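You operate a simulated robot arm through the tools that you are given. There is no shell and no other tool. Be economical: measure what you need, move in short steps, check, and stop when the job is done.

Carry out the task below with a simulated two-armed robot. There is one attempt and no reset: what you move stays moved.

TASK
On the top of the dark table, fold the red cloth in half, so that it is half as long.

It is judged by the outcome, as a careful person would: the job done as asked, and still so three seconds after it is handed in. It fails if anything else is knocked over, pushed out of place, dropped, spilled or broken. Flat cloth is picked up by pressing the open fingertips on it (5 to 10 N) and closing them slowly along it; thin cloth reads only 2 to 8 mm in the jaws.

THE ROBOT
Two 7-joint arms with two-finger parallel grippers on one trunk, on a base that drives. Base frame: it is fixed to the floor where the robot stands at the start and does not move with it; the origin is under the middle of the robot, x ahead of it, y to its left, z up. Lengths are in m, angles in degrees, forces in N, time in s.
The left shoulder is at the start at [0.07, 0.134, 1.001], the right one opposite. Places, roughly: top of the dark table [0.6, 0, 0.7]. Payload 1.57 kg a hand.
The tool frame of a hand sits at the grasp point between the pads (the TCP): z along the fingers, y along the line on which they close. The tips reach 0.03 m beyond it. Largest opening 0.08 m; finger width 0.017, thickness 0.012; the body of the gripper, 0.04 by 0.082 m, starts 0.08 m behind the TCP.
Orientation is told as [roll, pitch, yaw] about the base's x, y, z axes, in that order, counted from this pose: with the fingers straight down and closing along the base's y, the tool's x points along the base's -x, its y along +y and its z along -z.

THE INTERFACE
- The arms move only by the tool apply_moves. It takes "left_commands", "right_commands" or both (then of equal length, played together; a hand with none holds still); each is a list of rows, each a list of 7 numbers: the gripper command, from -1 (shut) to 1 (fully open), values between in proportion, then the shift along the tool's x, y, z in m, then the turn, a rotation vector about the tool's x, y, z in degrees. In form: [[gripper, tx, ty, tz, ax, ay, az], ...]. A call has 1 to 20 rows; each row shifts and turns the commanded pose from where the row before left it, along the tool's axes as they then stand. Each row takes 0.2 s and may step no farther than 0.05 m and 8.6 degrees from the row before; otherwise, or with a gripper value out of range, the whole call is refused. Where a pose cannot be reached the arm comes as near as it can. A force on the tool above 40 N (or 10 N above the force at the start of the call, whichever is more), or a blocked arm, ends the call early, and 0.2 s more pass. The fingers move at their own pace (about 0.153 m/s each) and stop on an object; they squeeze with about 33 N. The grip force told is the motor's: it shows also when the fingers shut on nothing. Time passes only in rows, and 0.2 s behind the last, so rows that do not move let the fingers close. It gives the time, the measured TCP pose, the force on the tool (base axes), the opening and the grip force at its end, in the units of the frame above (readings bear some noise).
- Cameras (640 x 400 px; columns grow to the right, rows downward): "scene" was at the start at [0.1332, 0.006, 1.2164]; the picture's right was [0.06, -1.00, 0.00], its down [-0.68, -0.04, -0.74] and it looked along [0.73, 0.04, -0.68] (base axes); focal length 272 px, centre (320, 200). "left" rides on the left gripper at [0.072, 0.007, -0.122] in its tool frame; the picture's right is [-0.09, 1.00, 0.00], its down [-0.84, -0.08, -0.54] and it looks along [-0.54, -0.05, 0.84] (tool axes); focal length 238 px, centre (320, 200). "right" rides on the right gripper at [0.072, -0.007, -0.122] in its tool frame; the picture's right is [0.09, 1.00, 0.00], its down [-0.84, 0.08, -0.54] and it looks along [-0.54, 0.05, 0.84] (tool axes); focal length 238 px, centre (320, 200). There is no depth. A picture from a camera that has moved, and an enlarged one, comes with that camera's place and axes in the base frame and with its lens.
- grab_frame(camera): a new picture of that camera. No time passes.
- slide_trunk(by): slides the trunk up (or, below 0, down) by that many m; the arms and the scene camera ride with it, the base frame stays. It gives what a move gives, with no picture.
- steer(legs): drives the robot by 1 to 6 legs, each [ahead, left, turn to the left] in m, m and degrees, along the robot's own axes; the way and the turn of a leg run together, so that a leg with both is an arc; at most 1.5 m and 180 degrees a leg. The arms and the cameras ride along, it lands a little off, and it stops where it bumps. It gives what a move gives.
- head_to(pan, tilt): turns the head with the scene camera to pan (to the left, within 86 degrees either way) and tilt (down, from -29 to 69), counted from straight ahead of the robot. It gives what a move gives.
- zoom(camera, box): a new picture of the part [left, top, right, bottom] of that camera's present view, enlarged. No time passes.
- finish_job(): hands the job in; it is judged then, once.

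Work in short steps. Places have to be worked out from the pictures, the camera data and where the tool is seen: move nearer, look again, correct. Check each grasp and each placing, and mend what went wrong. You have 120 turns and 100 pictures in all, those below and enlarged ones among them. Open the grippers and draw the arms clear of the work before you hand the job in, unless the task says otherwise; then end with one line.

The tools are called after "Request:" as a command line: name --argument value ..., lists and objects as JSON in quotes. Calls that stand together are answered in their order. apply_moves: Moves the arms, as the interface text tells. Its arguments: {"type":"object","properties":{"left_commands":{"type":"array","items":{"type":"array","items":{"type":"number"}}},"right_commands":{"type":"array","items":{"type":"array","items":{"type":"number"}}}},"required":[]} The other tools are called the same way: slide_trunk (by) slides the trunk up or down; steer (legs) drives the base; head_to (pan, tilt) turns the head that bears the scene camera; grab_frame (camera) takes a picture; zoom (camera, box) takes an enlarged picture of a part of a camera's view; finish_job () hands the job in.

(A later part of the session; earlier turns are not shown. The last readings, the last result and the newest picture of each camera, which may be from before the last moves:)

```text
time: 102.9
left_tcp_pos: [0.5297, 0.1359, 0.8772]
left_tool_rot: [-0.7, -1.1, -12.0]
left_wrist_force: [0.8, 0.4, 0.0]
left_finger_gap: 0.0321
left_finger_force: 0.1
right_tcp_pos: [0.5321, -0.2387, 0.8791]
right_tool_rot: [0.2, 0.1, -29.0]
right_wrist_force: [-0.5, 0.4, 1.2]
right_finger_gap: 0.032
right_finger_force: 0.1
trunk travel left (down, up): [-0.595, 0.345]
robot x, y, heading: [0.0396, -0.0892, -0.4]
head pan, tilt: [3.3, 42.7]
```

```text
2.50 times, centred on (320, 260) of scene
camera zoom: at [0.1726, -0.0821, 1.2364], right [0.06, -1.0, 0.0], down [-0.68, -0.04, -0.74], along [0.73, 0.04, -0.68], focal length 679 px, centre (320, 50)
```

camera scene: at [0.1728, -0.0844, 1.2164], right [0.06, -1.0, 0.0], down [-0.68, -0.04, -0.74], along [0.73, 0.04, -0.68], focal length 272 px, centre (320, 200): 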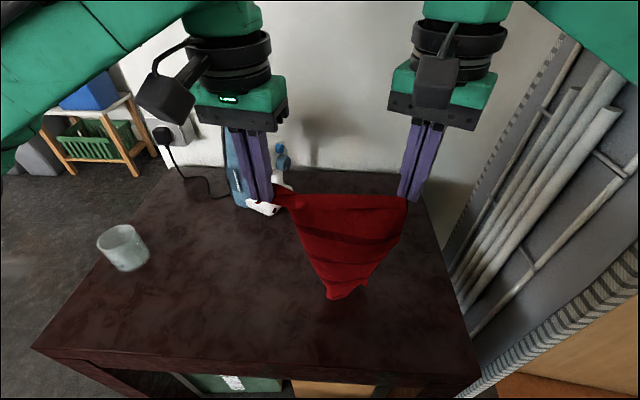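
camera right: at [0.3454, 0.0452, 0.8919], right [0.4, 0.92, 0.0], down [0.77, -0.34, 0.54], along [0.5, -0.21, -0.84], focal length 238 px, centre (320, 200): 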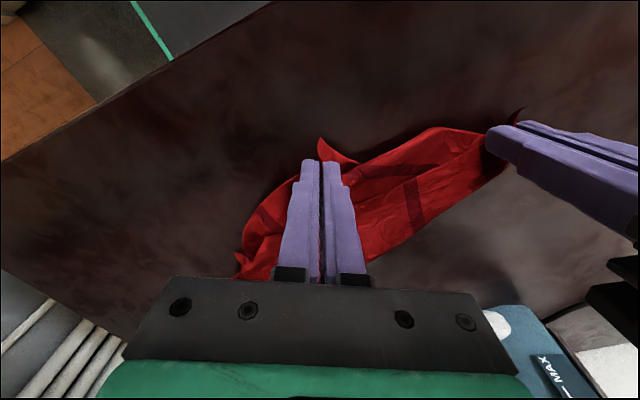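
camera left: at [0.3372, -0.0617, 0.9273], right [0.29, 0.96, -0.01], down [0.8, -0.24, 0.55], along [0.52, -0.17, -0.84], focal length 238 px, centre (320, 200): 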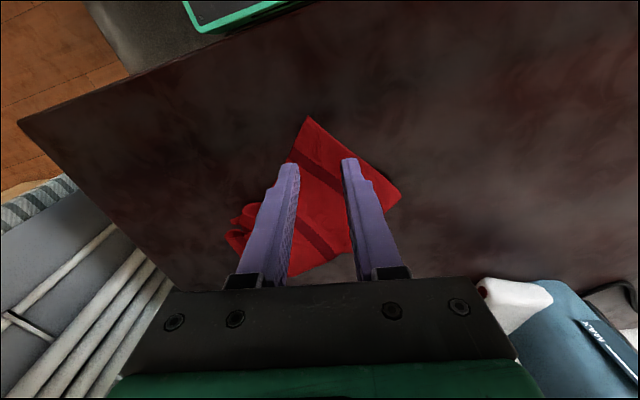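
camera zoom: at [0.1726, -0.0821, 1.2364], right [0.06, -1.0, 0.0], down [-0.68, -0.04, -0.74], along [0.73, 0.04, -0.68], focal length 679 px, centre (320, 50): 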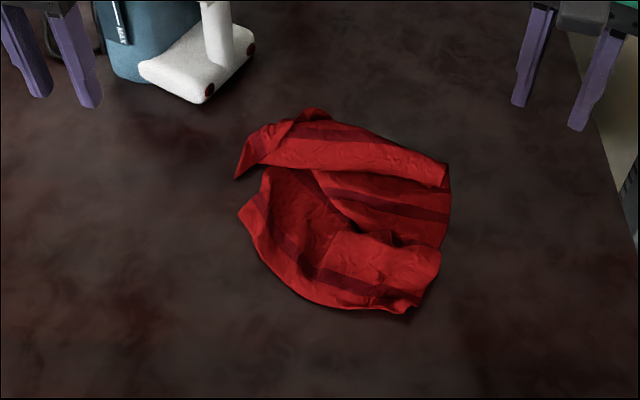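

The cloth lies with its long direction along x: near corners N (0.51, 0.01) and F (0.43, −0.14), far corners A and B flipped slightly forward. I bring the right hand above F and the left above N to pull them straight.

Request:
apply_moves --left_commands '[[-0.3, 0, 0, 0, 0, 0, 8], [-0.3, 0, 0, 0, 0, 0, 8], [-0.3, 0, 0, 0, 0, 0, 8], [-0.3, 0, 0, 0, 0, 0, 8], [-0.3, 0, 0, 0, 0, 0, 8], [-0.3, 0, 0, 0, 0, 0, 8], [-0.3, -0.03, -0.0228, 0, 0, 0, 0], [-0.3, -0.03, -0.0228, 0, 0, 0, 0], [-0.3, -0.03, -0.0228, 0, 0, 0, 0], [-0.3, -0.03, -0.0228, 0, 0, 0, 0], [-0.3, 0, 0, 0.043, 0, 0, 0], [-0.3, 0, 0, 0.043, 0, 0, 0]]' --right_commands '[[-0.3, 0, 0, 0, 0, 0, -7.5], [-0.3, 0, 0, 0, 0, 0, -7.5], [-0.3, 0, 0, 0, 0, 0, -7.5], [-0.3, 0, 0, 0, 0, 0, -7.5], [-0.3, 0, 0, 0, 0, 0, -7.5], [-0.3, 0, 0, 0, 0, 0, -7.5], [-0.3, 0.0127, 0.0328, 0, 0, 0, 0], [-0.3, 0.0127, 0.0328, 0, 0, 0, 0], [-0.3, 0.0127, 0.0328, 0, 0, 0, 0], [-0.3, 0.0127, 0.0328, 0, 0, 0, 0], [-0.3, 0, 0, 0.044, 0, 0, 0], [-0.3, 0, 0, 0.044, 0, 0, 0]]'

Request:
grab_frame --camera "left"

Request:
grab_frame --camera "right"

```text
time: 105.5
left_tcp_pos: [0.5113, -0.0163, 0.7919]
left_tool_rot: [0.5, -1.3, -59.8]
left_wrist_force: [0.1, 0.3, 0.7]
left_finger_gap: 0.028
left_finger_force: 0.1
right_tcp_pos: [0.4482, -0.1268, 0.7903]
right_tool_rot: [0.4, -0.1, 16.0]
right_wrist_force: [0.0, -0.4, -0.1]
right_finger_gap: 0.028
right_finger_force: 0.0
trunk travel left (down, up): [-0.595, 0.345]
robot x, y, heading: [0.0419, -0.0905, -0.1]
head pan, tilt: [3.3, 42.7]
```

```text
13 pictures are left
camera left: at [0.4794, 0.0516, 0.9128], right [0.91, 0.42, 0.01], down [0.34, -0.75, 0.56], along [0.24, -0.5, -0.83], focal length 238 px, centre (320, 200)
```

left: 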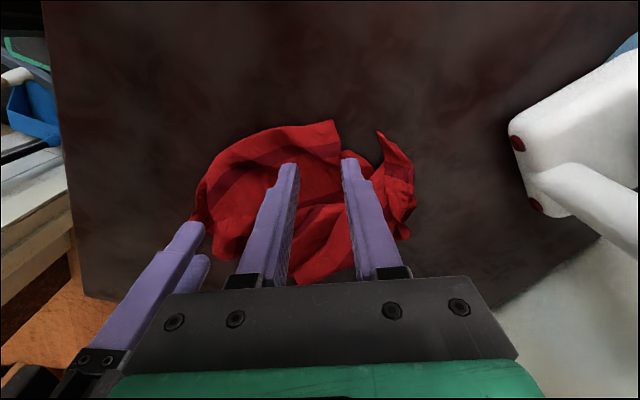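

```text
12 pictures are left
camera right: at [0.381, -0.1538, 0.9124], right [-0.36, 0.93, 0.01], down [0.78, 0.3, 0.54], along [0.51, 0.2, -0.84], focal length 238 px, centre (320, 200)
```

right: 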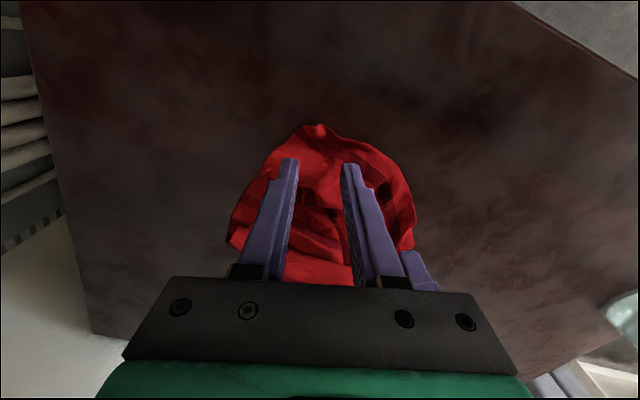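

Both hands sit over their corners, so I lower both.

Request:
apply_moves --left_commands '[[-0.3, 0, 0, 0.025, 0, 0, 0], [-0.3, 0, 0, 0.008, 0, 0, 0], [-0.3, 0, 0, 0.004, 0, 0, 0], [-0.3, 0, 0, 0.002, 0, 0, 0], [-0.3, 0, 0, 0, 0, 0, 0]]' --right_commands '[[-0.3, 0, 0, 0.025, 0, 0, 0], [-0.3, 0, 0, 0.008, 0, 0, 0], [-0.3, 0, 0, 0.003, 0, 0, 0], [-0.3, 0, 0, 0.0015, 0, 0, 0], [-0.3, 0, 0, 0, 0, 0, 0]]'

```text
time: 106.7
left_tcp_pos: [0.5123, -0.016, 0.754]
left_tool_rot: [0.5, -1.4, -59.9]
left_wrist_force: [-0.8, 0.4, -0.2]
left_finger_gap: 0.0283
left_finger_force: 0.0
right_tcp_pos: [0.447, -0.1266, 0.752]
right_tool_rot: [0.4, -0.2, 16.0]
right_wrist_force: [0.1, -0.4, 0.1]
right_finger_gap: 0.0279
right_finger_force: 0.1
trunk travel left (down, up): [-0.595, 0.345]
robot x, y, heading: [0.0403, -0.0893, -0.1]
head pan, tilt: [3.3, 42.7]
```

Request:
apply_moves --left_commands '[[-0.3, 0, 0, 0.0025, 0, 0, 0], [-0.3, 0, 0, 0.001, 0, 0, 0], [-0.3, 0, 0, 0, 0, 0, 0]]' --right_commands '[[-0.3, 0, 0, 0.001, 0, 0, 0], [-0.3, 0, 0, 0.0008, 0, 0, 0], [-0.3, 0, 0, 0, 0, 0, 0]]'

```text
time: 107.5
left_tcp_pos: [0.5118, -0.0163, 0.7526]
left_tool_rot: [0.7, -1.4, -59.8]
left_wrist_force: [1.1, -0.1, 12.5]
left_finger_gap: 0.029
left_finger_force: 0.5
right_tcp_pos: [0.4475, -0.1267, 0.7504]
right_tool_rot: [0.3, -0.2, 16.0]
right_wrist_force: [0.9, 0.0, 0.8]
right_finger_gap: 0.0277
right_finger_force: 0.0
trunk travel left (down, up): [-0.595, 0.345]
robot x, y, heading: [0.0337, -0.0883, -0.1]
head pan, tilt: [3.3, 42.7]
```

I press the right hand a little more, close both, pull the near edge toward me at low height to straighten it, then lift so the cloth hangs from this short edge.

Request:
apply_moves --left_commands '[[-0.3, 0, 0, 0, 0, 0, 0], [-0.45, 0, 0, 0, 0, 0, 0], [-0.6, 0, 0, 0, 0, 0, 0], [-0.75, 0, 0, 0, 0, 0, 0], [-0.9, 0, 0, 0, 0, 0, 0], [-1, 0, 0, 0, 0, 0, 0], [-1, 0, 0, 0, 0, 0, 0], [-1, 0, 0, -0.015, 0, 0, 0], [-1, 0.0154, -0.017, 0, 0, 0, 0], [-1, 0.0154, -0.017, 0, 0, 0, 0], [-1, 0.0154, -0.017, 0, 0, 0, 0], [-1, 0.0154, -0.017, 0, 0, 0, 0], [-1, 0.0154, -0.017, 0, 0, 0, 0], [-1, 0, 0, 0, 0, 0, 0]]' --right_commands '[[-0.3, 0, 0, 0.0013, 0, 0, 0], [-0.45, 0, 0, 0, 0, 0, 0], [-0.6, 0, 0, 0, 0, 0, 0], [-0.75, 0, 0, 0, 0, 0, 0], [-0.9, 0, 0, 0, 0, 0, 0], [-1, 0, 0, 0, 0, 0, 0], [-1, 0, 0, 0, 0, 0, 0], [-1, 0, 0, -0.015, 0, 0, 0], [-1, 0.0123, -0.0089, 0, 0, 0, 0], [-1, 0.0123, -0.0089, 0, 0, 0, 0], [-1, 0.0123, -0.0089, 0, 0, 0, 0], [-1, 0.0123, -0.0089, 0, 0, 0, 0], [-1, 0.0123, -0.0089, 0, 0, 0, 0], [-1, 0, 0, 0, 0, 0, 0]]'

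Request:
grab_frame --camera "scene"

```text
time: 110.3
left_tcp_pos: [0.4075, -0.0003, 0.7638]
left_tool_rot: [0.1, -2.7, -60.6]
left_wrist_force: [0.1, -21.9, 1.0]
left_finger_gap: 0.0024
left_finger_force: 24.0
right_tcp_pos: [0.4027, -0.1759, 0.7654]
right_tool_rot: [1.4, -0.8, 16.7]
right_wrist_force: [-0.5, 22.7, 0.1]
right_finger_gap: 0.0013
right_finger_force: 23.3
trunk travel left (down, up): [-0.595, 0.345]
robot x, y, heading: [0.0384, -0.0901, -0.2]
head pan, tilt: [3.3, 42.7]
stopped in row 13 (left hand): the force on the tool passed its limit (the readings are from after the stop); the commanded pose is now the measured one
```

```text
11 pictures are left
camera scene: at [0.1724, -0.0838, 1.2365], right [0.06, -1.0, 0.0], down [-0.68, -0.04, -0.74], along [0.73, 0.04, -0.68], focal length 272 px, centre (320, 200)
```

scene: 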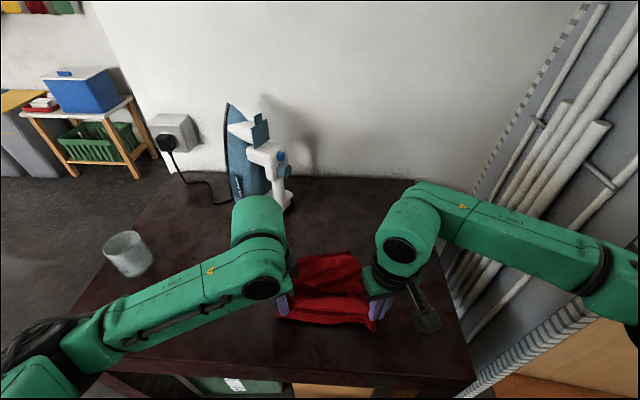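

The near edge is taut and both corners are held. I relax slightly and lift straight up so the cloth hangs from this edge.

Request:
apply_moves --left_commands '[[-1, -0.0043, -0.0025, 0, 0, 0, 0], [-1, 0, 0, -0.039, 0, 0, 0], [-1, 0, 0, -0.039, 0, 0, 0], [-1, 0, 0, -0.039, 0, 0, 0], [-1, 0, 0, -0.039, 0, 0, 0], [-1, 0, 0, -0.039, 0, 0, 0], [-1, 0, 0, -0.039, 0, 0, 0], [-1, 0, 0, -0.039, 0, 0, 0], [-1, 0, 0, 0, 0, 0, 0]]' --right_commands '[[-1, 0, 0, 0, 0, 0, 0], [-1, 0, 0, -0.039, 0, 0, 0], [-1, 0, 0, -0.039, 0, 0, 0], [-1, 0, 0, -0.039, 0, 0, 0], [-1, 0, 0, -0.039, 0, 0, 0], [-1, 0, 0, -0.039, 0, 0, 0], [-1, 0, 0, -0.039, 0, 0, 0], [-1, 0, 0, -0.039, 0, 0, 0], [-1, 0, 0, 0, 0, 0, 0]]'

Request:
slide_trunk --by 0.05

Request:
apply_moves --left_commands '[[-1, 0, 0, 0, 0, 0, 0], [-1, 0, 0, 0, 0, 0, 0], [-1, 0, 0, 0, 0, 0, 0], [-1, 0, 0, 0, 0, 0, 0], [-1, 0, 0, 0, 0, 0, 0], [-1, 0, 0, 0, 0, 0, 0], [-1, 0, 0, 0, 0, 0, 0]]'

Request:
zoom --camera "scene" --box '[230, 170, 450, 340]'

```text
time: 111.8
left_tcp_pos: [0.4018, -0.0023, 0.9749]
left_tool_rot: [-0.4, -3.3, -60.5]
left_wrist_force: [1.2, -23.9, 0.8]
left_finger_gap: 0.0022
left_finger_force: 23.9
right_tcp_pos: [0.4009, -0.1798, 0.9777]
right_tool_rot: [1.9, -1.1, 16.8]
right_wrist_force: [-1.2, 24.3, -1.4]
right_finger_gap: 0.0014
right_finger_force: 22.7
trunk travel left (down, up): [-0.595, 0.345]
robot x, y, heading: [0.0378, -0.0891, 0.1]
head pan, tilt: [3.3, 42.7]
stopped in row 7 (left hand): the force on the tool passed its limit (the readings are from after the stop); the commanded pose is now the measured one
```

```text
time: 112.7
left_tcp_pos: [0.4043, -0.0011, 1.0239]
left_tool_rot: [-0.4, -3.4, -60.3]
left_wrist_force: [1.9, -29.9, 0.3]
left_finger_gap: 0.0021
left_finger_force: 24.4
right_tcp_pos: [0.4037, -0.1787, 1.0258]
right_tool_rot: [2.0, -1.1, 16.8]
right_wrist_force: [-1.4, 29.3, -0.9]
right_finger_gap: 0.0015
right_finger_force: 23.7
trunk travel left (down, up): [-0.645, 0.295]
robot x, y, heading: [0.0375, -0.0901, 0.0]
head pan, tilt: [3.3, 42.7]
```

```text
time: 114.3
left_tcp_pos: [0.4038, -0.0017, 1.0253]
left_tool_rot: [-0.5, -3.3, -60.4]
left_wrist_force: [0.5, -30.1, 0.5]
left_finger_gap: 0.0025
left_finger_force: 24.0
right_tcp_pos: [0.4034, -0.1789, 1.0271]
right_tool_rot: [1.9, -1.1, 16.6]
right_wrist_force: [-1.4, 29.0, -0.7]
right_finger_gap: 0.0016
right_finger_force: 23.4
trunk travel left (down, up): [-0.645, 0.295]
robot x, y, heading: [0.0413, -0.0887, 0.1]
head pan, tilt: [3.3, 42.7]
```

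```text
2.35 times, centred on (340, 255) of scene
camera zoom: at [0.1731, -0.0838, 1.2864], right [0.06, -1.0, 0.0], down [-0.68, -0.04, -0.74], along [0.73, 0.04, -0.68], focal length 639 px, centre (273, 71)
```

zoom: 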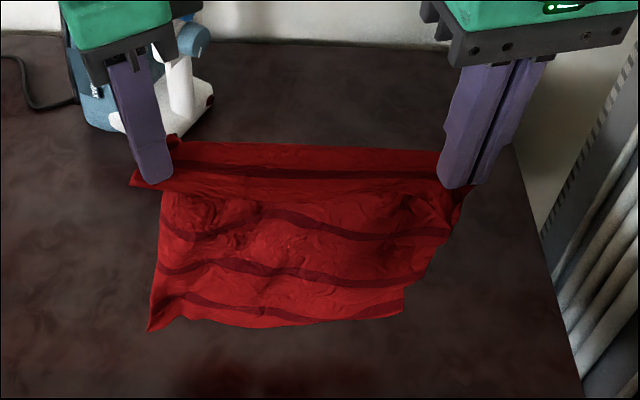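

Excellent: the cloth hangs as a clean rectangle from its short edge. The edge tails lean away from me, so I'll fold the other way. I move forward to about x = 0.53, let the bottom touch there, and then lay it while drawing back.

Request:
apply_moves --left_commands '[[-1, -0.0061, -0.0035, -0.01, 0, 0, 0], [-1, -0.0128, 0.0226, -0.005, 0, 0, 0], [-1, -0.0128, 0.0226, -0.005, 0, 0, 0], [-1, -0.0128, 0.0226, 0, 0, 0, 0], [-1, -0.0128, 0.0226, 0, 0, 0, 0], [-1, -0.0128, 0.0226, 0, 0, 0, 0], [-1, 0, 0, 0, 0, 0, 0], [-1, 0, 0, 0, 0, 0, 0], [-1, 0, 0, 0, 0, 0, 0]]' --right_commands '[[-1, 0, 0, -0.01, 0, 0, 0], [-1, -0.0249, -0.0075, -0.005, 0, 0, 0], [-1, -0.0249, -0.0075, -0.005, 0, 0, 0], [-1, -0.0249, -0.0075, 0, 0, 0, 0], [-1, -0.0249, -0.0075, 0, 0, 0, 0], [-1, -0.0249, -0.0075, 0, 0, 0, 0], [-1, 0, 0, 0, 0, 0, 0], [-1, 0, 0, 0, 0, 0, 0], [-1, 0, 0, 0, 0, 0, 0]]'

```text
time: 116.3
left_tcp_pos: [0.5328, -0.0065, 1.0486]
left_tool_rot: [-0.2, -3.2, -60.2]
left_wrist_force: [1.2, -21.8, 0.1]
left_finger_gap: 0.0021
left_finger_force: 24.1
right_tcp_pos: [0.5333, -0.1805, 1.0466]
right_tool_rot: [1.7, -0.9, 16.6]
right_wrist_force: [-1.1, 21.6, -0.7]
right_finger_gap: 0.0013
right_finger_force: 23.2
trunk travel left (down, up): [-0.645, 0.295]
robot x, y, heading: [0.0393, -0.0861, -0.2]
head pan, tilt: [3.3, 42.7]
```

I relax the tension, lower until the bottom touches, and lay the lower half while drawing back.

Request:
apply_moves --left_commands '[[-1, -0.0078, -0.0044, 0.015, 0, 0, 0], [-1, 0, 0, 0.015, 0, 0, 0], [-1, 0.0094, -0.0165, 0.0195, 0, 0, 0], [-1, 0.0094, -0.0165, 0.0195, 0, 0, 0], [-1, 0.0094, -0.0165, 0.0195, 0, 0, 0], [-1, 0.0094, -0.0165, 0.0195, 0, 0, 0], [-1, 0.0094, -0.0165, 0.0195, 0, 0, 0], [-1, 0.0094, -0.0165, 0.0195, 0, 0, 0], [-1, 0.0094, -0.0165, 0.0195, 0, 0, 0], [-1, 0, 0, 0, 0, 0, 0]]' --right_commands '[[-1, 0, 0, 0.015, 0, 0, 0], [-1, 0, 0, 0.015, 0, 0, 0], [-1, 0.0182, 0.0055, 0.0195, 0, 0, 0], [-1, 0.0182, 0.0055, 0.0195, 0, 0, 0], [-1, 0.0182, 0.0055, 0.0195, 0, 0, 0], [-1, 0.0182, 0.0055, 0.0195, 0, 0, 0], [-1, 0.0182, 0.0055, 0.0195, 0, 0, 0], [-1, 0.0182, 0.0055, 0.0195, 0, 0, 0], [-1, 0.0182, 0.0055, 0.0195, 0, 0, 0], [-1, 0, 0, 0, 0, 0, 0]]'

Request:
zoom --camera "scene" --box '[220, 170, 460, 350]'

```text
time: 118.5
left_tcp_pos: [0.4028, -0.0227, 0.8784]
left_tool_rot: [-0.2, -2.8, -60.2]
left_wrist_force: [0.5, -0.1, -0.8]
left_finger_gap: 0.0017
left_finger_force: 23.1
right_tcp_pos: [0.4017, -0.1761, 0.8802]
right_tool_rot: [1.6, -0.9, 16.5]
right_wrist_force: [0.8, 0.1, 1.0]
right_finger_gap: 0.0013
right_finger_force: 22.9
trunk travel left (down, up): [-0.645, 0.295]
robot x, y, heading: [0.041, -0.0918, -0.0]
head pan, tilt: [3.3, 42.7]
```

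```text
2.22 times, centred on (340, 260) of scene
camera zoom: at [0.1735, -0.0838, 1.2863], right [0.06, -1.0, 0.0], down [-0.68, -0.04, -0.73], along [0.73, 0.04, -0.68], focal length 603 px, centre (276, 67)
```

zoom: 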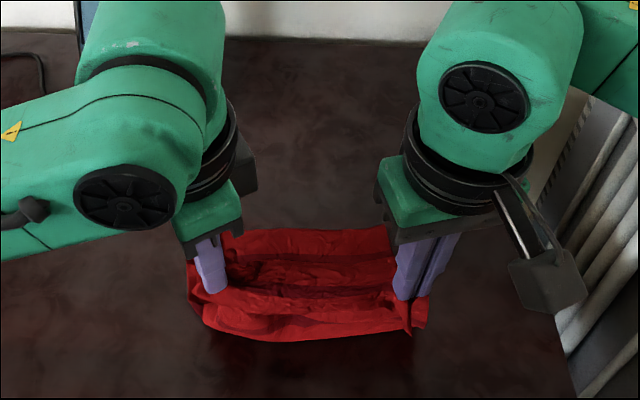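

The far edge lies at x ≈ 0.53 and the belly is at x ≈ 0.40, just as wanted. Now I arc the held edge over onto the far edge, widening the hands slightly.

Request:
apply_moves --left_commands '[[-1, -0.0022, 0.016, 0.004, 0, 0, 0], [-1, -0.0022, 0.016, 0.004, 0, 0, 0], [-1, -0.0086, 0.0152, 0.01, 0, 0, 0], [-1, -0.0086, 0.0152, 0.01, 0, 0, 0], [-1, -0.0062, 0.0109, 0.015, 0, 0, 0], [-1, -0.0062, 0.0109, 0.015, 0, 0, 0], [-1, -0.0037, 0.0065, 0.015, 0, 0, 0], [-1, -0.0037, 0.0065, 0.015, 0, 0, 0], [-1, -0.0012, 0.0022, 0.015, 0, 0, 0], [-1, -0.0012, 0.0022, 0.013, 0, 0, 0], [-1, 0, 0, 0, 0, 0, 0]]' --right_commands '[[-1, -0.0144, -0.0043, 0.004, 0, 0, 0], [-1, -0.0144, -0.0043, 0.004, 0, 0, 0], [-1, -0.0168, -0.005, 0.01, 0, 0, 0], [-1, -0.0168, -0.005, 0.01, 0, 0, 0], [-1, -0.012, -0.0036, 0.015, 0, 0, 0], [-1, -0.012, -0.0036, 0.015, 0, 0, 0], [-1, -0.0072, -0.0022, 0.015, 0, 0, 0], [-1, -0.0072, -0.0022, 0.015, 0, 0, 0], [-1, -0.0024, -0.0007, 0.015, 0, 0, 0], [-1, -0.0024, -0.0007, 0.013, 0, 0, 0], [-1, 0, 0, 0, 0, 0, 0]]'

Request:
zoom --camera "scene" --box '[220, 170, 440, 330]'

```text
time: 120.9
left_tcp_pos: [0.5159, -0.0146, 0.7665]
left_tool_rot: [-0.1, -3.0, -60.3]
left_wrist_force: [0.3, -0.4, 0.0]
left_finger_gap: 0.0023
left_finger_force: 23.4
right_tcp_pos: [0.5131, -0.1717, 0.765]
right_tool_rot: [1.6, -0.9, 16.5]
right_wrist_force: [-0.8, 1.0, 0.0]
right_finger_gap: 0.0015
right_finger_force: 22.8
trunk travel left (down, up): [-0.645, 0.295]
robot x, y, heading: [0.0407, -0.0881, -0.2]
head pan, tilt: [3.3, 42.7]
```

```text
2.50 times, centred on (330, 250) of scene
camera zoom: at [0.1728, -0.0838, 1.2864], right [0.06, -1.0, 0.0], down [-0.68, -0.04, -0.74], along [0.73, 0.04, -0.68], focal length 679 px, centre (295, 75)
```

zoom: 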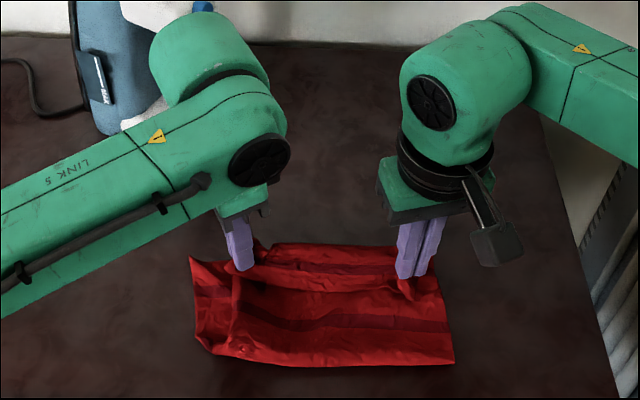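

The fold looks good. I spread the left hand 1 cm to smooth the top edge, set down, release gently and raise both hands.

Request:
apply_moves --left_commands '[[-1, 0.0052, 0.003, 0.004, 0, 0, 0], [-1, 0.0052, 0.003, 0.004, 0, 0, 0], [-0.85, 0, 0, 0, 0, 0, 0], [-0.7, 0, 0, 0, 0, 0, 0], [-0.55, 0, 0, 0, 0, 0, 0], [-0.55, 0, 0, -0.02, 0, 0, 0], [-0.55, 0, 0, -0.04, 0, 0, 0], [-0.55, 0, 0, -0.04, 0, 0, 0], [-0.55, 0, 0, -0.04, 0, 0, 0], [-0.55, 0.04, 0, 0, 0, 0, 0], [-0.55, 0.04, 0, 0, 0, 0, 0], [-0.55, 0.04, 0, 0, 0, 0, 0], [-0.55, 0.04, 0, 0, 0, 0, 0]]' --right_commands '[[-1, 0, 0, 0.004, 0, 0, 0], [-1, 0, 0, 0.003, 0, 0, 0], [-0.85, 0, 0, 0, 0, 0, 0], [-0.7, 0, 0, 0, 0, 0, 0], [-0.55, 0, 0, 0, 0, 0, 0], [-0.55, 0, 0, -0.02, 0, 0, 0], [-0.55, 0, 0, -0.04, 0, 0, 0], [-0.55, 0, 0, -0.04, 0, 0, 0], [-0.55, 0, 0, -0.04, 0, 0, 0], [-0.55, 0, -0.03, 0, 0, 0, 0], [-0.55, 0, -0.03, 0, 0, 0, 0], [-0.55, 0, -0.02, 0, 0, 0, 0], [-0.55, 0, 0, 0, 0, 0, 0]]'

Request:
zoom --camera "scene" --box '[240, 210, 420, 330]'

```text
time: 123.7
left_tcp_pos: [0.4339, 0.1415, 0.8877]
left_tool_rot: [-0.1, -3.0, -60.4]
left_wrist_force: [-0.3, 0.7, 0.1]
left_finger_gap: 0.0179
left_finger_force: 0.0
right_tcp_pos: [0.5341, -0.2522, 0.8958]
right_tool_rot: [1.6, -1.1, 16.6]
right_wrist_force: [0.6, 0.0, 0.7]
right_finger_gap: 0.0177
right_finger_force: 0.1
trunk travel left (down, up): [-0.645, 0.295]
robot x, y, heading: [0.0399, -0.0936, -0.1]
head pan, tilt: [3.3, 42.7]
```

```text
3.33 times, centred on (330, 270) of scene
camera zoom: at [0.1716, -0.0823, 1.2866], right [0.06, -1.0, 0.0], down [-0.68, -0.04, -0.74], along [0.73, 0.04, -0.68], focal length 905 px, centre (287, -33)
```

zoom: 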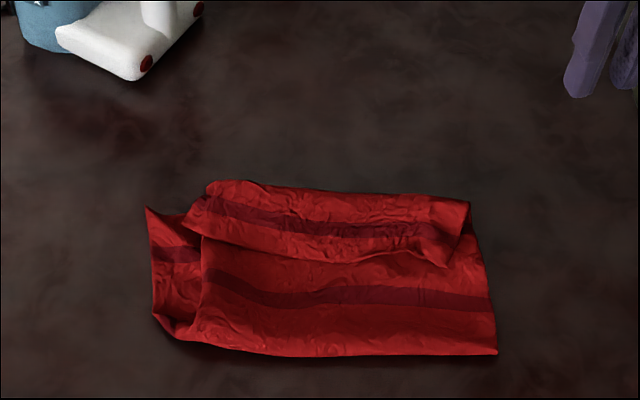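

The top edge strip (about 5 cm) flopped back toward me, because I lowered with too much slack. The ridges should still be where I released them, so I return both hands to the exact release poses to re-grip.

Request:
apply_moves --left_commands '[[-0.35, -0.04, 0, 0, 0, 0, 0], [-0.35, -0.04, 0, 0, 0, 0, 0], [-0.35, -0.04, 0, 0, 0, 0, 0], [-0.35, -0.04, 0, 0, 0, 0, 0], [-0.35, 0, 0, 0.04, 0, 0, 0], [-0.35, 0, 0, 0.04, 0, 0, 0], [-0.35, 0, 0, 0.03, 0, 0, 0], [-0.35, 0, 0, 0.014, 0, 0, 0], [-0.35, 0, 0, 0, 0, 0, 0]]' --right_commands '[[-0.35, 0, 0.02, 0, 0, 0, 0], [-0.35, 0, 0.03, 0, 0, 0, 0], [-0.35, 0, 0.03, 0, 0, 0, 0], [-0.35, 0, 0, 0, 0, 0, 0], [-0.35, 0, 0, 0.04, 0, 0, 0], [-0.35, 0, 0, 0.04, 0, 0, 0], [-0.35, 0, 0, 0.04, 0, 0, 0], [-0.35, 0, 0, 0.013, 0, 0, 0], [-0.35, 0, 0, 0, 0, 0, 0]]'

Request:
grab_frame --camera "left"

```text
time: 125.7
left_tcp_pos: [0.5157, -0.0037, 0.7738]
left_tool_rot: [-0.2, -2.9, -60.4]
left_wrist_force: [0.3, 0.0, 0.3]
left_finger_gap: 0.0259
left_finger_force: 0.0
right_tcp_pos: [0.5118, -0.1721, 0.7647]
right_tool_rot: [1.7, -0.9, 16.5]
right_wrist_force: [-0.5, 0.6, 0.2]
right_finger_gap: 0.026
right_finger_force: 0.1
trunk travel left (down, up): [-0.645, 0.295]
robot x, y, heading: [0.037, -0.0909, -0.0]
head pan, tilt: [3.3, 42.7]
```

```text
6 pictures are left
camera left: at [0.4829, 0.068, 0.8904], right [0.91, 0.41, 0.0], down [0.34, -0.74, 0.58], along [0.24, -0.53, -0.81], focal length 238 px, centre (320, 200)
```

left: 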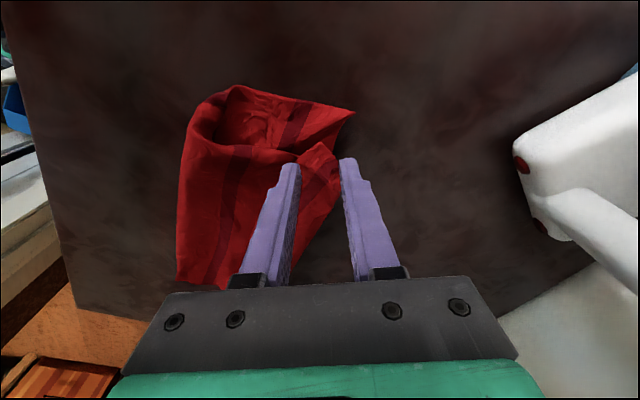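

The folded-back corner lies between the left fingers. I lower the last bit and close both gently.

Request:
apply_moves --left_commands '[[-0.35, 0, 0, 0.01, 0, 0, 0], [-0.35, 0, 0, 0.006, 0, 0, 0], [-0.5, 0, 0, 0, 0, 0, 0], [-0.65, 0, 0, 0, 0, 0, 0], [-0.8, 0, 0, 0, 0, 0, 0], [-1, 0, 0, 0, 0, 0, 0], [-1, 0, 0, 0, 0, 0, 0]]' --right_commands '[[-0.35, 0, 0, 0.006, 0, 0, 0], [-0.35, 0, 0, 0.002, 0, 0, 0], [-0.5, 0, 0, 0, 0, 0, 0], [-0.65, 0, 0, 0, 0, 0, 0], [-0.8, 0, 0, 0, 0, 0, 0], [-1, 0, 0, 0, 0, 0, 0], [-1, 0, 0, 0, 0, 0, 0]]'

```text
time: 127.3
left_tcp_pos: [0.5157, -0.0041, 0.7574]
left_tool_rot: [-0.2, -2.8, -60.3]
left_wrist_force: [-0.4, -1.9, -0.2]
left_finger_gap: 0.0019
left_finger_force: 23.9
right_tcp_pos: [0.5122, -0.172, 0.7575]
right_tool_rot: [1.7, -0.9, 16.6]
right_wrist_force: [0.1, 1.9, -0.2]
right_finger_gap: 0.0021
right_finger_force: 23.8
trunk travel left (down, up): [-0.645, 0.295]
robot x, y, heading: [0.0378, -0.0909, -0.0]
head pan, tilt: [3.3, 42.7]
```

Both jaws hold cloth, with a slight tension between the hands. I lift and move forward so the upper layer is stretched taut.

Request:
apply_moves --left_commands '[[-1, 0, 0, -0.02, 0, 0, 0], [-1, 0, 0, -0.02, 0, 0, 0], [-1, -0.0055, 0.0097, -0.015, 0, 0, 0], [-1, -0.0055, 0.0097, -0.015, 0, 0, 0], [-1, -0.0055, 0.0097, -0.01, 0, 0, 0], [-1, -0.0055, 0.0097, 0, 0, 0, 0], [-1, 0, 0, 0, 0, 0, 0]]' --right_commands '[[-1, 0, 0, -0.02, 0, 0, 0], [-1, 0, 0, -0.02, 0, 0, 0], [-1, -0.0107, -0.0032, -0.015, 0, 0, 0], [-1, -0.0107, -0.0032, -0.015, 0, 0, 0], [-1, -0.0107, -0.0032, -0.01, 0, 0, 0], [-1, -0.0107, -0.0032, 0, 0, 0, 0], [-1, 0, 0, 0, 0, 0, 0]]'

Request:
zoom --camera "scene" --box '[230, 190, 430, 330]'

```text
time: 128.9
left_tcp_pos: [0.5587, -0.0002, 0.8372]
left_tool_rot: [-0.3, -3.0, -60.3]
left_wrist_force: [-0.1, -12.3, 0.1]
left_finger_gap: 0.0017
left_finger_force: 24.1
right_tcp_pos: [0.557, -0.1753, 0.8366]
right_tool_rot: [1.7, -1.0, 16.6]
right_wrist_force: [0.8, 12.6, 0.7]
right_finger_gap: 0.0021
right_finger_force: 24.0
trunk travel left (down, up): [-0.645, 0.295]
robot x, y, heading: [0.0404, -0.0873, -0.2]
head pan, tilt: [3.3, 42.7]
```

```text
2.86 times, centred on (330, 260) of scene
camera zoom: at [0.1726, -0.0838, 1.2865], right [0.06, -1.0, 0.0], down [-0.68, -0.04, -0.74], along [0.73, 0.04, -0.68], focal length 776 px, centre (291, 29)
```

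zoom: 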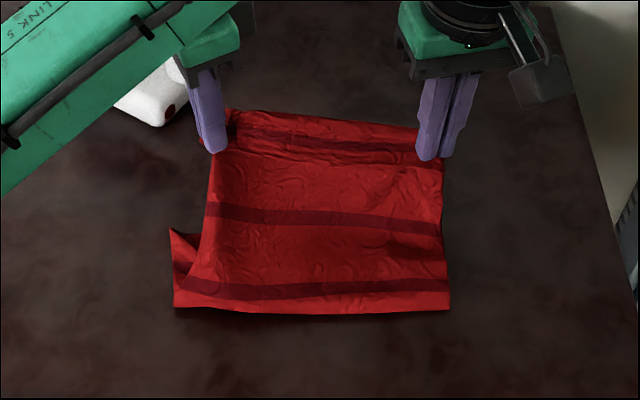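

Now the upper layer is smooth with its tail pointing forward, but the stripe count shows a hidden tuck in the lower layer. Both corners are well held, so I lift everything to hang again and repeat the lay-out with more drag.

Request:
apply_moves --left_commands '[[-1, -0.0015, -0.0055, -0.04, 0, 0, 0], [-1, 0.002, -0.0035, -0.04, 0, 0, 0], [-1, 0.002, -0.0035, -0.04, 0, 0, 0], [-1, 0.002, -0.0035, -0.04, 0, 0, 0], [-1, 0.002, -0.0035, -0.04, 0, 0, 0], [-1, 0, 0, -0.02, 0, 0, 0], [-1, 0, 0, 0, 0, 0, 0], [-1, 0, 0, 0, 0, 0, 0], [-1, 0, 0, 0, 0, 0, 0], [-1, 0, 0, 0, 0, 0, 0], [-1, 0, 0, 0, 0, 0, 0]]' --right_commands '[[-1, 0.0038, 0.0011, -0.04, 0, 0, 0], [-1, 0.0038, 0.0011, -0.04, 0, 0, 0], [-1, 0.0038, 0.0011, -0.04, 0, 0, 0], [-1, 0.0038, 0.0011, -0.04, 0, 0, 0], [-1, 0.0038, 0.0011, -0.04, 0, 0, 0], [-1, 0, 0, -0.02, 0, 0, 0], [-1, 0, 0, 0, 0, 0, 0], [-1, 0, 0, 0, 0, 0, 0], [-1, 0, 0, 0, 0, 0, 0], [-1, 0, 0, 0, 0, 0, 0], [-1, 0, 0, 0, 0, 0, 0]]'

Request:
zoom --camera "scene" --box '[220, 150, 460, 330]'

```text
time: 131.3
left_tcp_pos: [0.5357, 0.0049, 1.0569]
left_tool_rot: [-0.2, -3.1, -60.2]
left_wrist_force: [0.9, -24.0, -0.4]
left_finger_gap: 0.002
left_finger_force: 23.5
right_tcp_pos: [0.5356, -0.1815, 1.0575]
right_tool_rot: [1.7, -0.8, 16.6]
right_wrist_force: [-1.0, 25.0, 0.8]
right_finger_gap: 0.004
right_finger_force: 24.9
trunk travel left (down, up): [-0.645, 0.295]
robot x, y, heading: [0.0404, -0.0884, -0.1]
head pan, tilt: [3.3, 42.7]
```

```text
2.22 times, centred on (340, 240) of scene
camera zoom: at [0.173, -0.0838, 1.2864], right [0.06, -1.0, 0.0], down [-0.68, -0.04, -0.74], along [0.73, 0.04, -0.68], focal length 603 px, centre (276, 111)
```

zoom: 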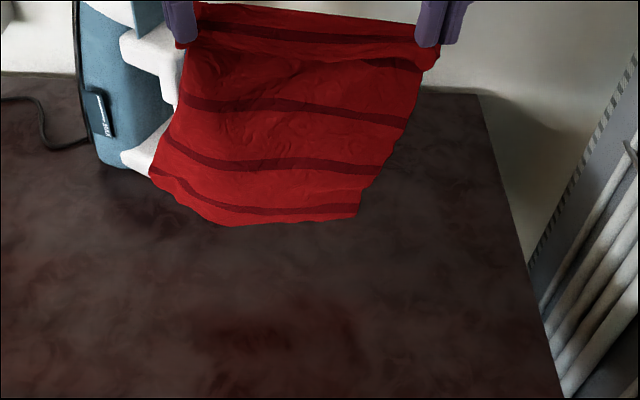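

It hangs as a clean full rectangle with all five stripes showing. Its bottom is at about z = 0.79, so the hanging part is about 0.24 m. I lower it to touch, lay it with a slight backward drag, then arc back over nearly taut, in one smooth sequence.

Request:
apply_moves --left_commands '[[-1, -0.0061, -0.0035, 0.02, 0, 0, 0], [-1, 0, 0, 0.02, 0, 0, 0], [-1, 0, 0, 0.02, 0, 0, 0], [-1, 0.0093, -0.0163, 0.016, 0, 0, 0], [-1, 0.0093, -0.0163, 0.016, 0, 0, 0], [-1, 0.0093, -0.0163, 0.016, 0, 0, 0], [-1, 0.0093, -0.0163, 0.016, 0, 0, 0], [-1, 0.0093, -0.0163, 0.016, 0, 0, 0], [-1, 0.0093, -0.0163, 0.016, 0, 0, 0], [-1, 0.0093, -0.0163, 0.016, 0, 0, 0], [-1, 0.0093, -0.0163, 0.016, 0, 0, 0], [-1, -0.0124, 0.0217, 0.006, 0, 0, 0], [-1, -0.0148, 0.0261, 0.013, 0, 0, 0], [-1, -0.0124, 0.0217, 0.018, 0, 0, 0], [-1, -0.0099, 0.0174, 0.025, 0, 0, 0], [-1, -0.0059, 0.0104, 0.027, 0, 0, 0], [-1, -0.0025, 0.0043, 0.018, 0, 0, 0], [-1, 0, 0, 0, 0, 0, 0]]' --right_commands '[[-1, 0, 0, 0.02, 0, 0, 0], [-1, 0, 0, 0.02, 0, 0, 0], [-1, 0, 0, 0.02, 0, 0, 0], [-1, 0.018, 0.0054, 0.016, 0, 0, 0], [-1, 0.018, 0.0054, 0.016, 0, 0, 0], [-1, 0.018, 0.0054, 0.016, 0, 0, 0], [-1, 0.018, 0.0054, 0.016, 0, 0, 0], [-1, 0.018, 0.0054, 0.016, 0, 0, 0], [-1, 0.018, 0.0054, 0.016, 0, 0, 0], [-1, 0.018, 0.0054, 0.016, 0, 0, 0], [-1, 0.018, 0.0054, 0.016, 0, 0, 0], [-1, -0.024, -0.0072, 0.006, 0, 0, 0], [-1, -0.0287, -0.0086, 0.013, 0, 0, 0], [-1, -0.024, -0.0072, 0.018, 0, 0, 0], [-1, -0.0192, -0.0057, 0.025, 0, 0, 0], [-1, -0.0115, -0.0034, 0.027, 0, 0, 0], [-1, -0.0048, -0.0014, 0.018, 0, 0, 0], [-1, 0, 0, 0, 0, 0, 0]]'

Request:
zoom --camera "scene" --box '[230, 190, 430, 330]'

```text
time: 135.1
left_tcp_pos: [0.506, -0.0135, 0.7619]
left_tool_rot: [-0.1, -2.9, -60.3]
left_wrist_force: [0.0, 0.1, 1.7]
left_finger_gap: 0.0019
left_finger_force: 23.2
right_tcp_pos: [0.5029, -0.172, 0.7616]
right_tool_rot: [1.5, -1.0, 16.5]
right_wrist_force: [-0.8, -0.6, -1.3]
right_finger_gap: 0.0016
right_finger_force: 23.2
trunk travel left (down, up): [-0.645, 0.295]
robot x, y, heading: [0.0415, -0.0911, 0.3]
head pan, tilt: [3.3, 42.7]
```

```text
2.86 times, centred on (330, 260) of scene
camera zoom: at [0.1724, -0.0838, 1.2865], right [0.06, -1.0, 0.0], down [-0.68, -0.04, -0.74], along [0.73, 0.04, -0.68], focal length 776 px, centre (291, 29)
```

zoom: 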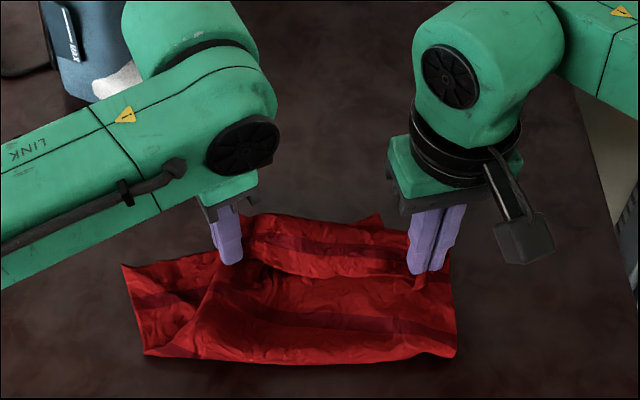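

The lower layer now lies flat but turned: its far edge runs from A (0.49, 0.07) to B (0.554, −0.14), and the upper one again has slack bulging forward. I lift, carry the top edge beyond that line until taut, set down, then drag it back onto A–B so the slack goes toward the crease.

Request:
apply_moves --left_commands '[[-1, 0, 0, -0.02, 0, 0, 0], [-1, 0, 0, -0.02, 0, 0, 0], [-1, 0.0111, 0.0061, -0.006, 0, 0, 0], [-1, 0.0111, 0.0061, -0.006, 0, 0, 0], [-1, 0.0111, 0.0061, -0.006, 0, 0, 0], [-1, 0.0111, 0.0061, -0.006, 0, 0, 0], [-1, 0.0111, 0.0061, -0.006, 0, 0, 0], [-1, -0.0006, 0.0054, 0.014, 0, 0, 0], [-1, -0.0006, 0.0054, 0.014, 0, 0, 0], [-1, -0.0006, 0.0054, 0.014, 0, 0, 0], [-1, -0.0006, 0.0054, 0.014, 0, 0, 0], [-1, -0.0006, 0.0054, 0.016, 0, 0, 0], [-1, 0, 0, 0, 0, 0, 0]]' --right_commands '[[-1, 0, 0, -0.02, 0, 0, 0], [-1, 0, 0, -0.02, 0, 0, 0], [-1, -0.0134, 0.0073, -0.006, 0, 0, 0], [-1, -0.0134, 0.0073, -0.006, 0, 0, 0], [-1, -0.0134, 0.0073, -0.006, 0, 0, 0], [-1, -0.0134, 0.0073, -0.006, 0, 0, 0], [-1, -0.0134, 0.0073, -0.006, 0, 0, 0], [-1, -0.0054, 0.0007, 0.014, 0, 0, 0], [-1, -0.0054, 0.0007, 0.014, 0, 0, 0], [-1, -0.0054, 0.0007, 0.014, 0, 0, 0], [-1, -0.0054, 0.0007, 0.014, 0, 0, 0], [-1, -0.0054, 0.0007, 0.016, 0, 0, 0], [-1, 0, 0, 0, 0, 0, 0]]'

Request:
zoom --camera "scene" --box '[230, 190, 430, 330]'

```text
time: 137.9
left_tcp_pos: [0.5315, 0.0599, 0.7582]
left_tool_rot: [-0.1, -2.9, -60.2]
left_wrist_force: [3.4, -8.5, 4.1]
left_finger_gap: 0.0017
left_finger_force: 23.7
right_tcp_pos: [0.5834, -0.107, 0.763]
right_tool_rot: [1.6, -1.0, 16.5]
right_wrist_force: [-3.3, 8.5, 0.2]
right_finger_gap: 0.0017
right_finger_force: 23.6
trunk travel left (down, up): [-0.645, 0.295]
robot x, y, heading: [0.041, -0.0891, -0.3]
head pan, tilt: [3.3, 42.7]
```

```text
2.86 times, centred on (330, 260) of scene
camera zoom: at [0.1722, -0.0841, 1.2866], right [0.06, -1.0, 0.0], down [-0.68, -0.04, -0.74], along [0.73, 0.04, -0.68], focal length 776 px, centre (291, 29)
```

zoom: 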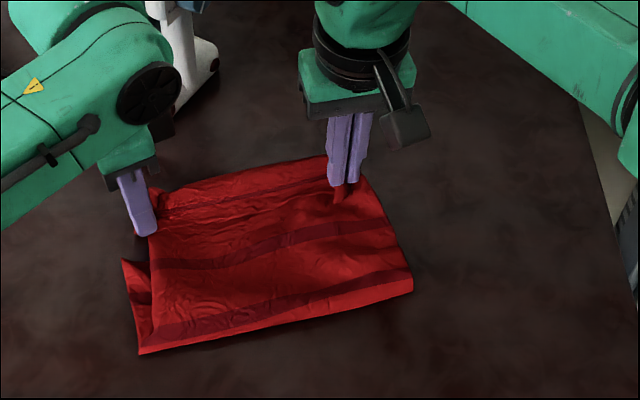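

The upper layer is flat now. The lower far edge (A at 0.494) is about 5 cm short, so it still has a small tuck. I drag the top edge back over it, press lightly through both layers, and drag forward so the two edges move out together.

Request:
apply_moves --left_commands '[[-1, 0.0031, -0.0135, 0, 0, 0, 0], [-1, 0.0031, -0.0135, 0, 0, 0, 0], [-1, 0.0031, -0.0135, 0, 0, 0, 0], [-1, 0.0031, -0.0135, 0, 0, 0, 0], [-1, 0, 0, 0.004, 0, 0, 0], [-1, 0, 0, 0, 0, 0, 0]]' --right_commands '[[-1, 0.0138, 0, 0, 0, 0, 0], [-1, 0.0138, 0, 0, 0, 0, 0], [-1, 0.0138, 0, 0, 0, 0, 0], [-1, 0.0138, 0, 0.002, 0, 0, 0], [-1, 0, 0, 0.006, 0, 0, 0], [-1, 0, 0, 0, 0, 0, 0]]'

```text
time: 139.3
left_tcp_pos: [0.4787, 0.0427, 0.7544]
left_tool_rot: [0.0, -3.2, -60.2]
left_wrist_force: [6.5, -8.6, 17.0]
left_finger_gap: 0.0019
left_finger_force: 23.8
right_tcp_pos: [0.5283, -0.123, 0.7556]
right_tool_rot: [1.6, -1.1, 16.6]
right_wrist_force: [-2.3, 6.5, 2.7]
right_finger_gap: 0.0015
right_finger_force: 23.5
trunk travel left (down, up): [-0.645, 0.295]
robot x, y, heading: [0.0415, -0.0903, -0.3]
head pan, tilt: [3.3, 42.7]
```

Request:
apply_moves --left_commands '[[-1, 0, 0, -0.0005, 0, 0, 0], [-1, -0.0025, 0.0108, 0, 0, 0, 0], [-1, -0.0025, 0.0108, 0, 0, 0, 0], [-1, -0.0025, 0.0108, 0, 0, 0, 0], [-1, -0.0025, 0.0108, 0, 0, 0, 0], [-1, -0.0025, 0.0108, 0, 0, 0, 0], [-1, 0, 0, 0, 0, 0, 0]]' --right_commands '[[-1, 0, 0, 0.003, 0, 0, 0], [-1, -0.011, 0, 0, 0, 0, 0], [-1, -0.011, 0, 0, 0, 0, 0], [-1, -0.011, 0, 0, 0, 0, 0], [-1, -0.011, 0, 0, 0, 0, 0], [-1, -0.011, 0, 0, 0, 0, 0], [-1, 0, 0, 0, 0, 0, 0]]'

Request:
zoom --camera "scene" --box '[230, 190, 430, 330]'

```text
time: 140.9
left_tcp_pos: [0.5296, 0.0605, 0.7555]
left_tool_rot: [0.0, -2.9, -60.3]
left_wrist_force: [1.2, -7.7, 7.4]
left_finger_gap: 0.0019
left_finger_force: 24.2
right_tcp_pos: [0.5804, -0.107, 0.7539]
right_tool_rot: [1.6, -1.2, 16.6]
right_wrist_force: [-4.9, 5.5, 9.9]
right_finger_gap: 0.0016
right_finger_force: 23.6
trunk travel left (down, up): [-0.645, 0.295]
robot x, y, heading: [0.0413, -0.0908, -0.1]
head pan, tilt: [3.3, 42.7]
```

```text
2.86 times, centred on (330, 260) of scene
camera zoom: at [0.1694, -0.0843, 1.2868], right [0.06, -1.0, 0.0], down [-0.67, -0.04, -0.74], along [0.74, 0.04, -0.68], focal length 776 px, centre (291, 29)
```

zoom: 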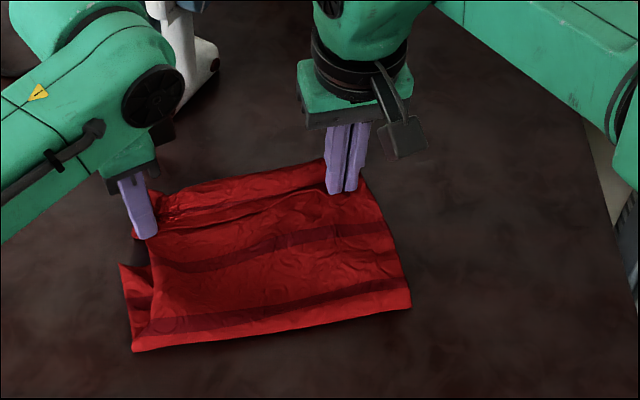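

The upper layer is flat and square, but the lower corner A at (0.499, 0.071) is still short of the upper corner. I release the left hand, keep the right holding, and go pinch the exposed strip at A to pull it out from under.

Request:
apply_moves --left_commands '[[-0.8, 0, 0, -0.001, 0, 0, 0], [-0.5, 0, 0, 0, 0, 0, 0], [-0.5, 0, 0, -0.01, 0, 0, 0], [-0.5, 0, 0, -0.03, 0, 0, 0], [-0.5, 0.0095, -0.0228, 0, 0, 0, 0], [-0.5, 0.0095, -0.0228, 0, 0, 0, 0], [-0.5, 0, 0, 0.02, 0, 0, 0], [-0.5, 0, 0, 0.015, 0, 0, 0], [-0.5, 0, 0, 0.006, 0, 0, 0], [-0.5, 0, 0, 0, 0, 0, 0]]'

```text
time: 143.1
left_tcp_pos: [0.4816, 0.053, 0.7541]
left_tool_rot: [-0.1, -3.0, -60.2]
left_wrist_force: [-0.2, 0.1, 0.3]
left_finger_gap: 0.0198
left_finger_force: 0.1
right_tcp_pos: [0.5813, -0.1079, 0.7533]
right_tool_rot: [1.7, -1.1, 16.6]
right_wrist_force: [0.9, -3.3, 14.7]
right_finger_gap: 0.0017
right_finger_force: 23.4
trunk travel left (down, up): [-0.645, 0.295]
robot x, y, heading: [0.0398, -0.0889, 0.2]
head pan, tilt: [3.3, 42.7]
```

Request:
apply_moves --left_commands '[[-0.5, 0.004, 0, 0, 0, 0, 0], [-0.5, 0, 0, 0.002, 0, 0, 0], [-0.5, 0, 0, 0.001, 0, 0, 0], [-0.5, 0, 0, 0, 0, 0, 0]]'

```text
time: 144.1
left_tcp_pos: [0.4792, 0.0558, 0.752]
left_tool_rot: [0.1, -3.1, -60.2]
left_wrist_force: [-0.1, 1.4, 13.3]
left_finger_gap: 0.0198
left_finger_force: 0.1
right_tcp_pos: [0.5799, -0.107, 0.7539]
right_tool_rot: [1.6, -1.2, 16.5]
right_wrist_force: [1.8, -0.6, 10.6]
right_finger_gap: 0.0015
right_finger_force: 22.9
trunk travel left (down, up): [-0.645, 0.295]
robot x, y, heading: [0.0414, -0.0889, -0.0]
head pan, tilt: [3.3, 42.7]
```

Request:
apply_moves --left_commands '[[-0.6, 0, 0, 0, 0, 0, 0], [-0.7, 0, 0, 0, 0, 0, 0], [-0.8, 0, 0, 0, 0, 0, 0], [-0.9, 0, 0, 0, 0, 0, 0], [-1, 0, 0, 0, 0, 0, 0], [-1, 0, 0, 0, 0, 0, 0], [-1, 0, 0, -0.003, 0, 0, 0], [-1, -0.0022, 0.0097, 0, 0, 0, 0], [-1, -0.0022, 0.0097, 0, 0, 0, 0], [-1, -0.0022, 0.0097, 0, 0, 0, 0], [-1, -0.0022, 0.0097, 0, 0, 0, 0], [-1, -0.0022, 0.0097, 0, 0, 0, 0], [-1, -0.0022, 0.0097, 0, 0, 0, 0], [-1, 0, 0, 0, 0, 0, 0]]'

```text
time: 147.1
left_tcp_pos: [0.5354, 0.0738, 0.7527]
left_tool_rot: [0.0, -3.1, -60.2]
left_wrist_force: [0.5, 0.5, -0.1]
left_finger_gap: 0.0
left_finger_force: 21.5
right_tcp_pos: [0.5807, -0.1062, 0.7532]
right_tool_rot: [1.5, -1.1, 16.5]
right_wrist_force: [-2.5, -1.3, 11.8]
right_finger_gap: 0.0017
right_finger_force: 23.4
trunk travel left (down, up): [-0.645, 0.295]
robot x, y, heading: [0.0383, -0.0904, -0.2]
head pan, tilt: [3.3, 42.7]
```

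The jaws closed empty. Instead I'll press the closed fingertips on the exposed lower strip and drag it forward by friction.

Request:
apply_moves --left_commands '[[-1, 0, 0, -0.02, 0, 0, 0], [-1, 0.0044, -0.0194, 0, 0, 0, 0], [-1, 0.0044, -0.0194, 0, 0, 0, 0], [-1, 0.0022, -0.0097, 0, 0, 0, 0], [-1, 0, 0, 0.018, 0, 0, 0], [-1, 0, 0, 0.003, 0, 0, 0], [-1, 0, 0, 0.001, 0, 0, 0], [-1, 0, 0, 0, 0, 0, 0]]'

```text
time: 148.9
left_tcp_pos: [0.4884, 0.0603, 0.7517]
left_tool_rot: [0.0, -3.0, -60.2]
left_wrist_force: [-0.5, 0.7, 4.5]
left_finger_gap: 0.0
left_finger_force: 21.3
right_tcp_pos: [0.5809, -0.1068, 0.7534]
right_tool_rot: [1.7, -1.1, 16.6]
right_wrist_force: [-1.6, -0.4, 10.7]
right_finger_gap: 0.0013
right_finger_force: 23.7
trunk travel left (down, up): [-0.645, 0.295]
robot x, y, heading: [0.0419, -0.0917, 0.0]
head pan, tilt: [3.3, 42.7]
```

Request:
apply_moves --left_commands '[[-1, 0, 0, 0.0008, 0, 0, 0], [-1, -0.0015, 0.0065, 0, 0, 0, 0], [-1, -0.0015, 0.0065, 0, 0, 0, 0], [-1, -0.0015, 0.0065, 0, 0, 0, 0], [-1, -0.0015, 0.0065, 0, 0, 0, 0], [-1, -0.0015, 0.0065, 0, 0, 0, 0], [-1, -0.0015, 0.0065, 0, 0, 0, 0], [-1, -0.0015, 0.0065, 0, 0, 0, 0], [-1, -0.0015, 0.0065, 0, 0, 0, 0], [-1, 0, 0, 0, 0, 0, 0]]'

```text
time: 151.1
left_tcp_pos: [0.5394, 0.0743, 0.7516]
left_tool_rot: [0.0, -3.1, -60.3]
left_wrist_force: [-3.0, 0.0, 10.5]
left_finger_gap: 0.0002
left_finger_force: 20.9
right_tcp_pos: [0.5796, -0.1078, 0.7532]
right_tool_rot: [1.6, -1.1, 16.5]
right_wrist_force: [-0.6, 0.3, 6.8]
right_finger_gap: 0.0018
right_finger_force: 23.4
trunk travel left (down, up): [-0.645, 0.295]
robot x, y, heading: [0.042, -0.0912, 0.0]
head pan, tilt: [3.3, 42.7]
```

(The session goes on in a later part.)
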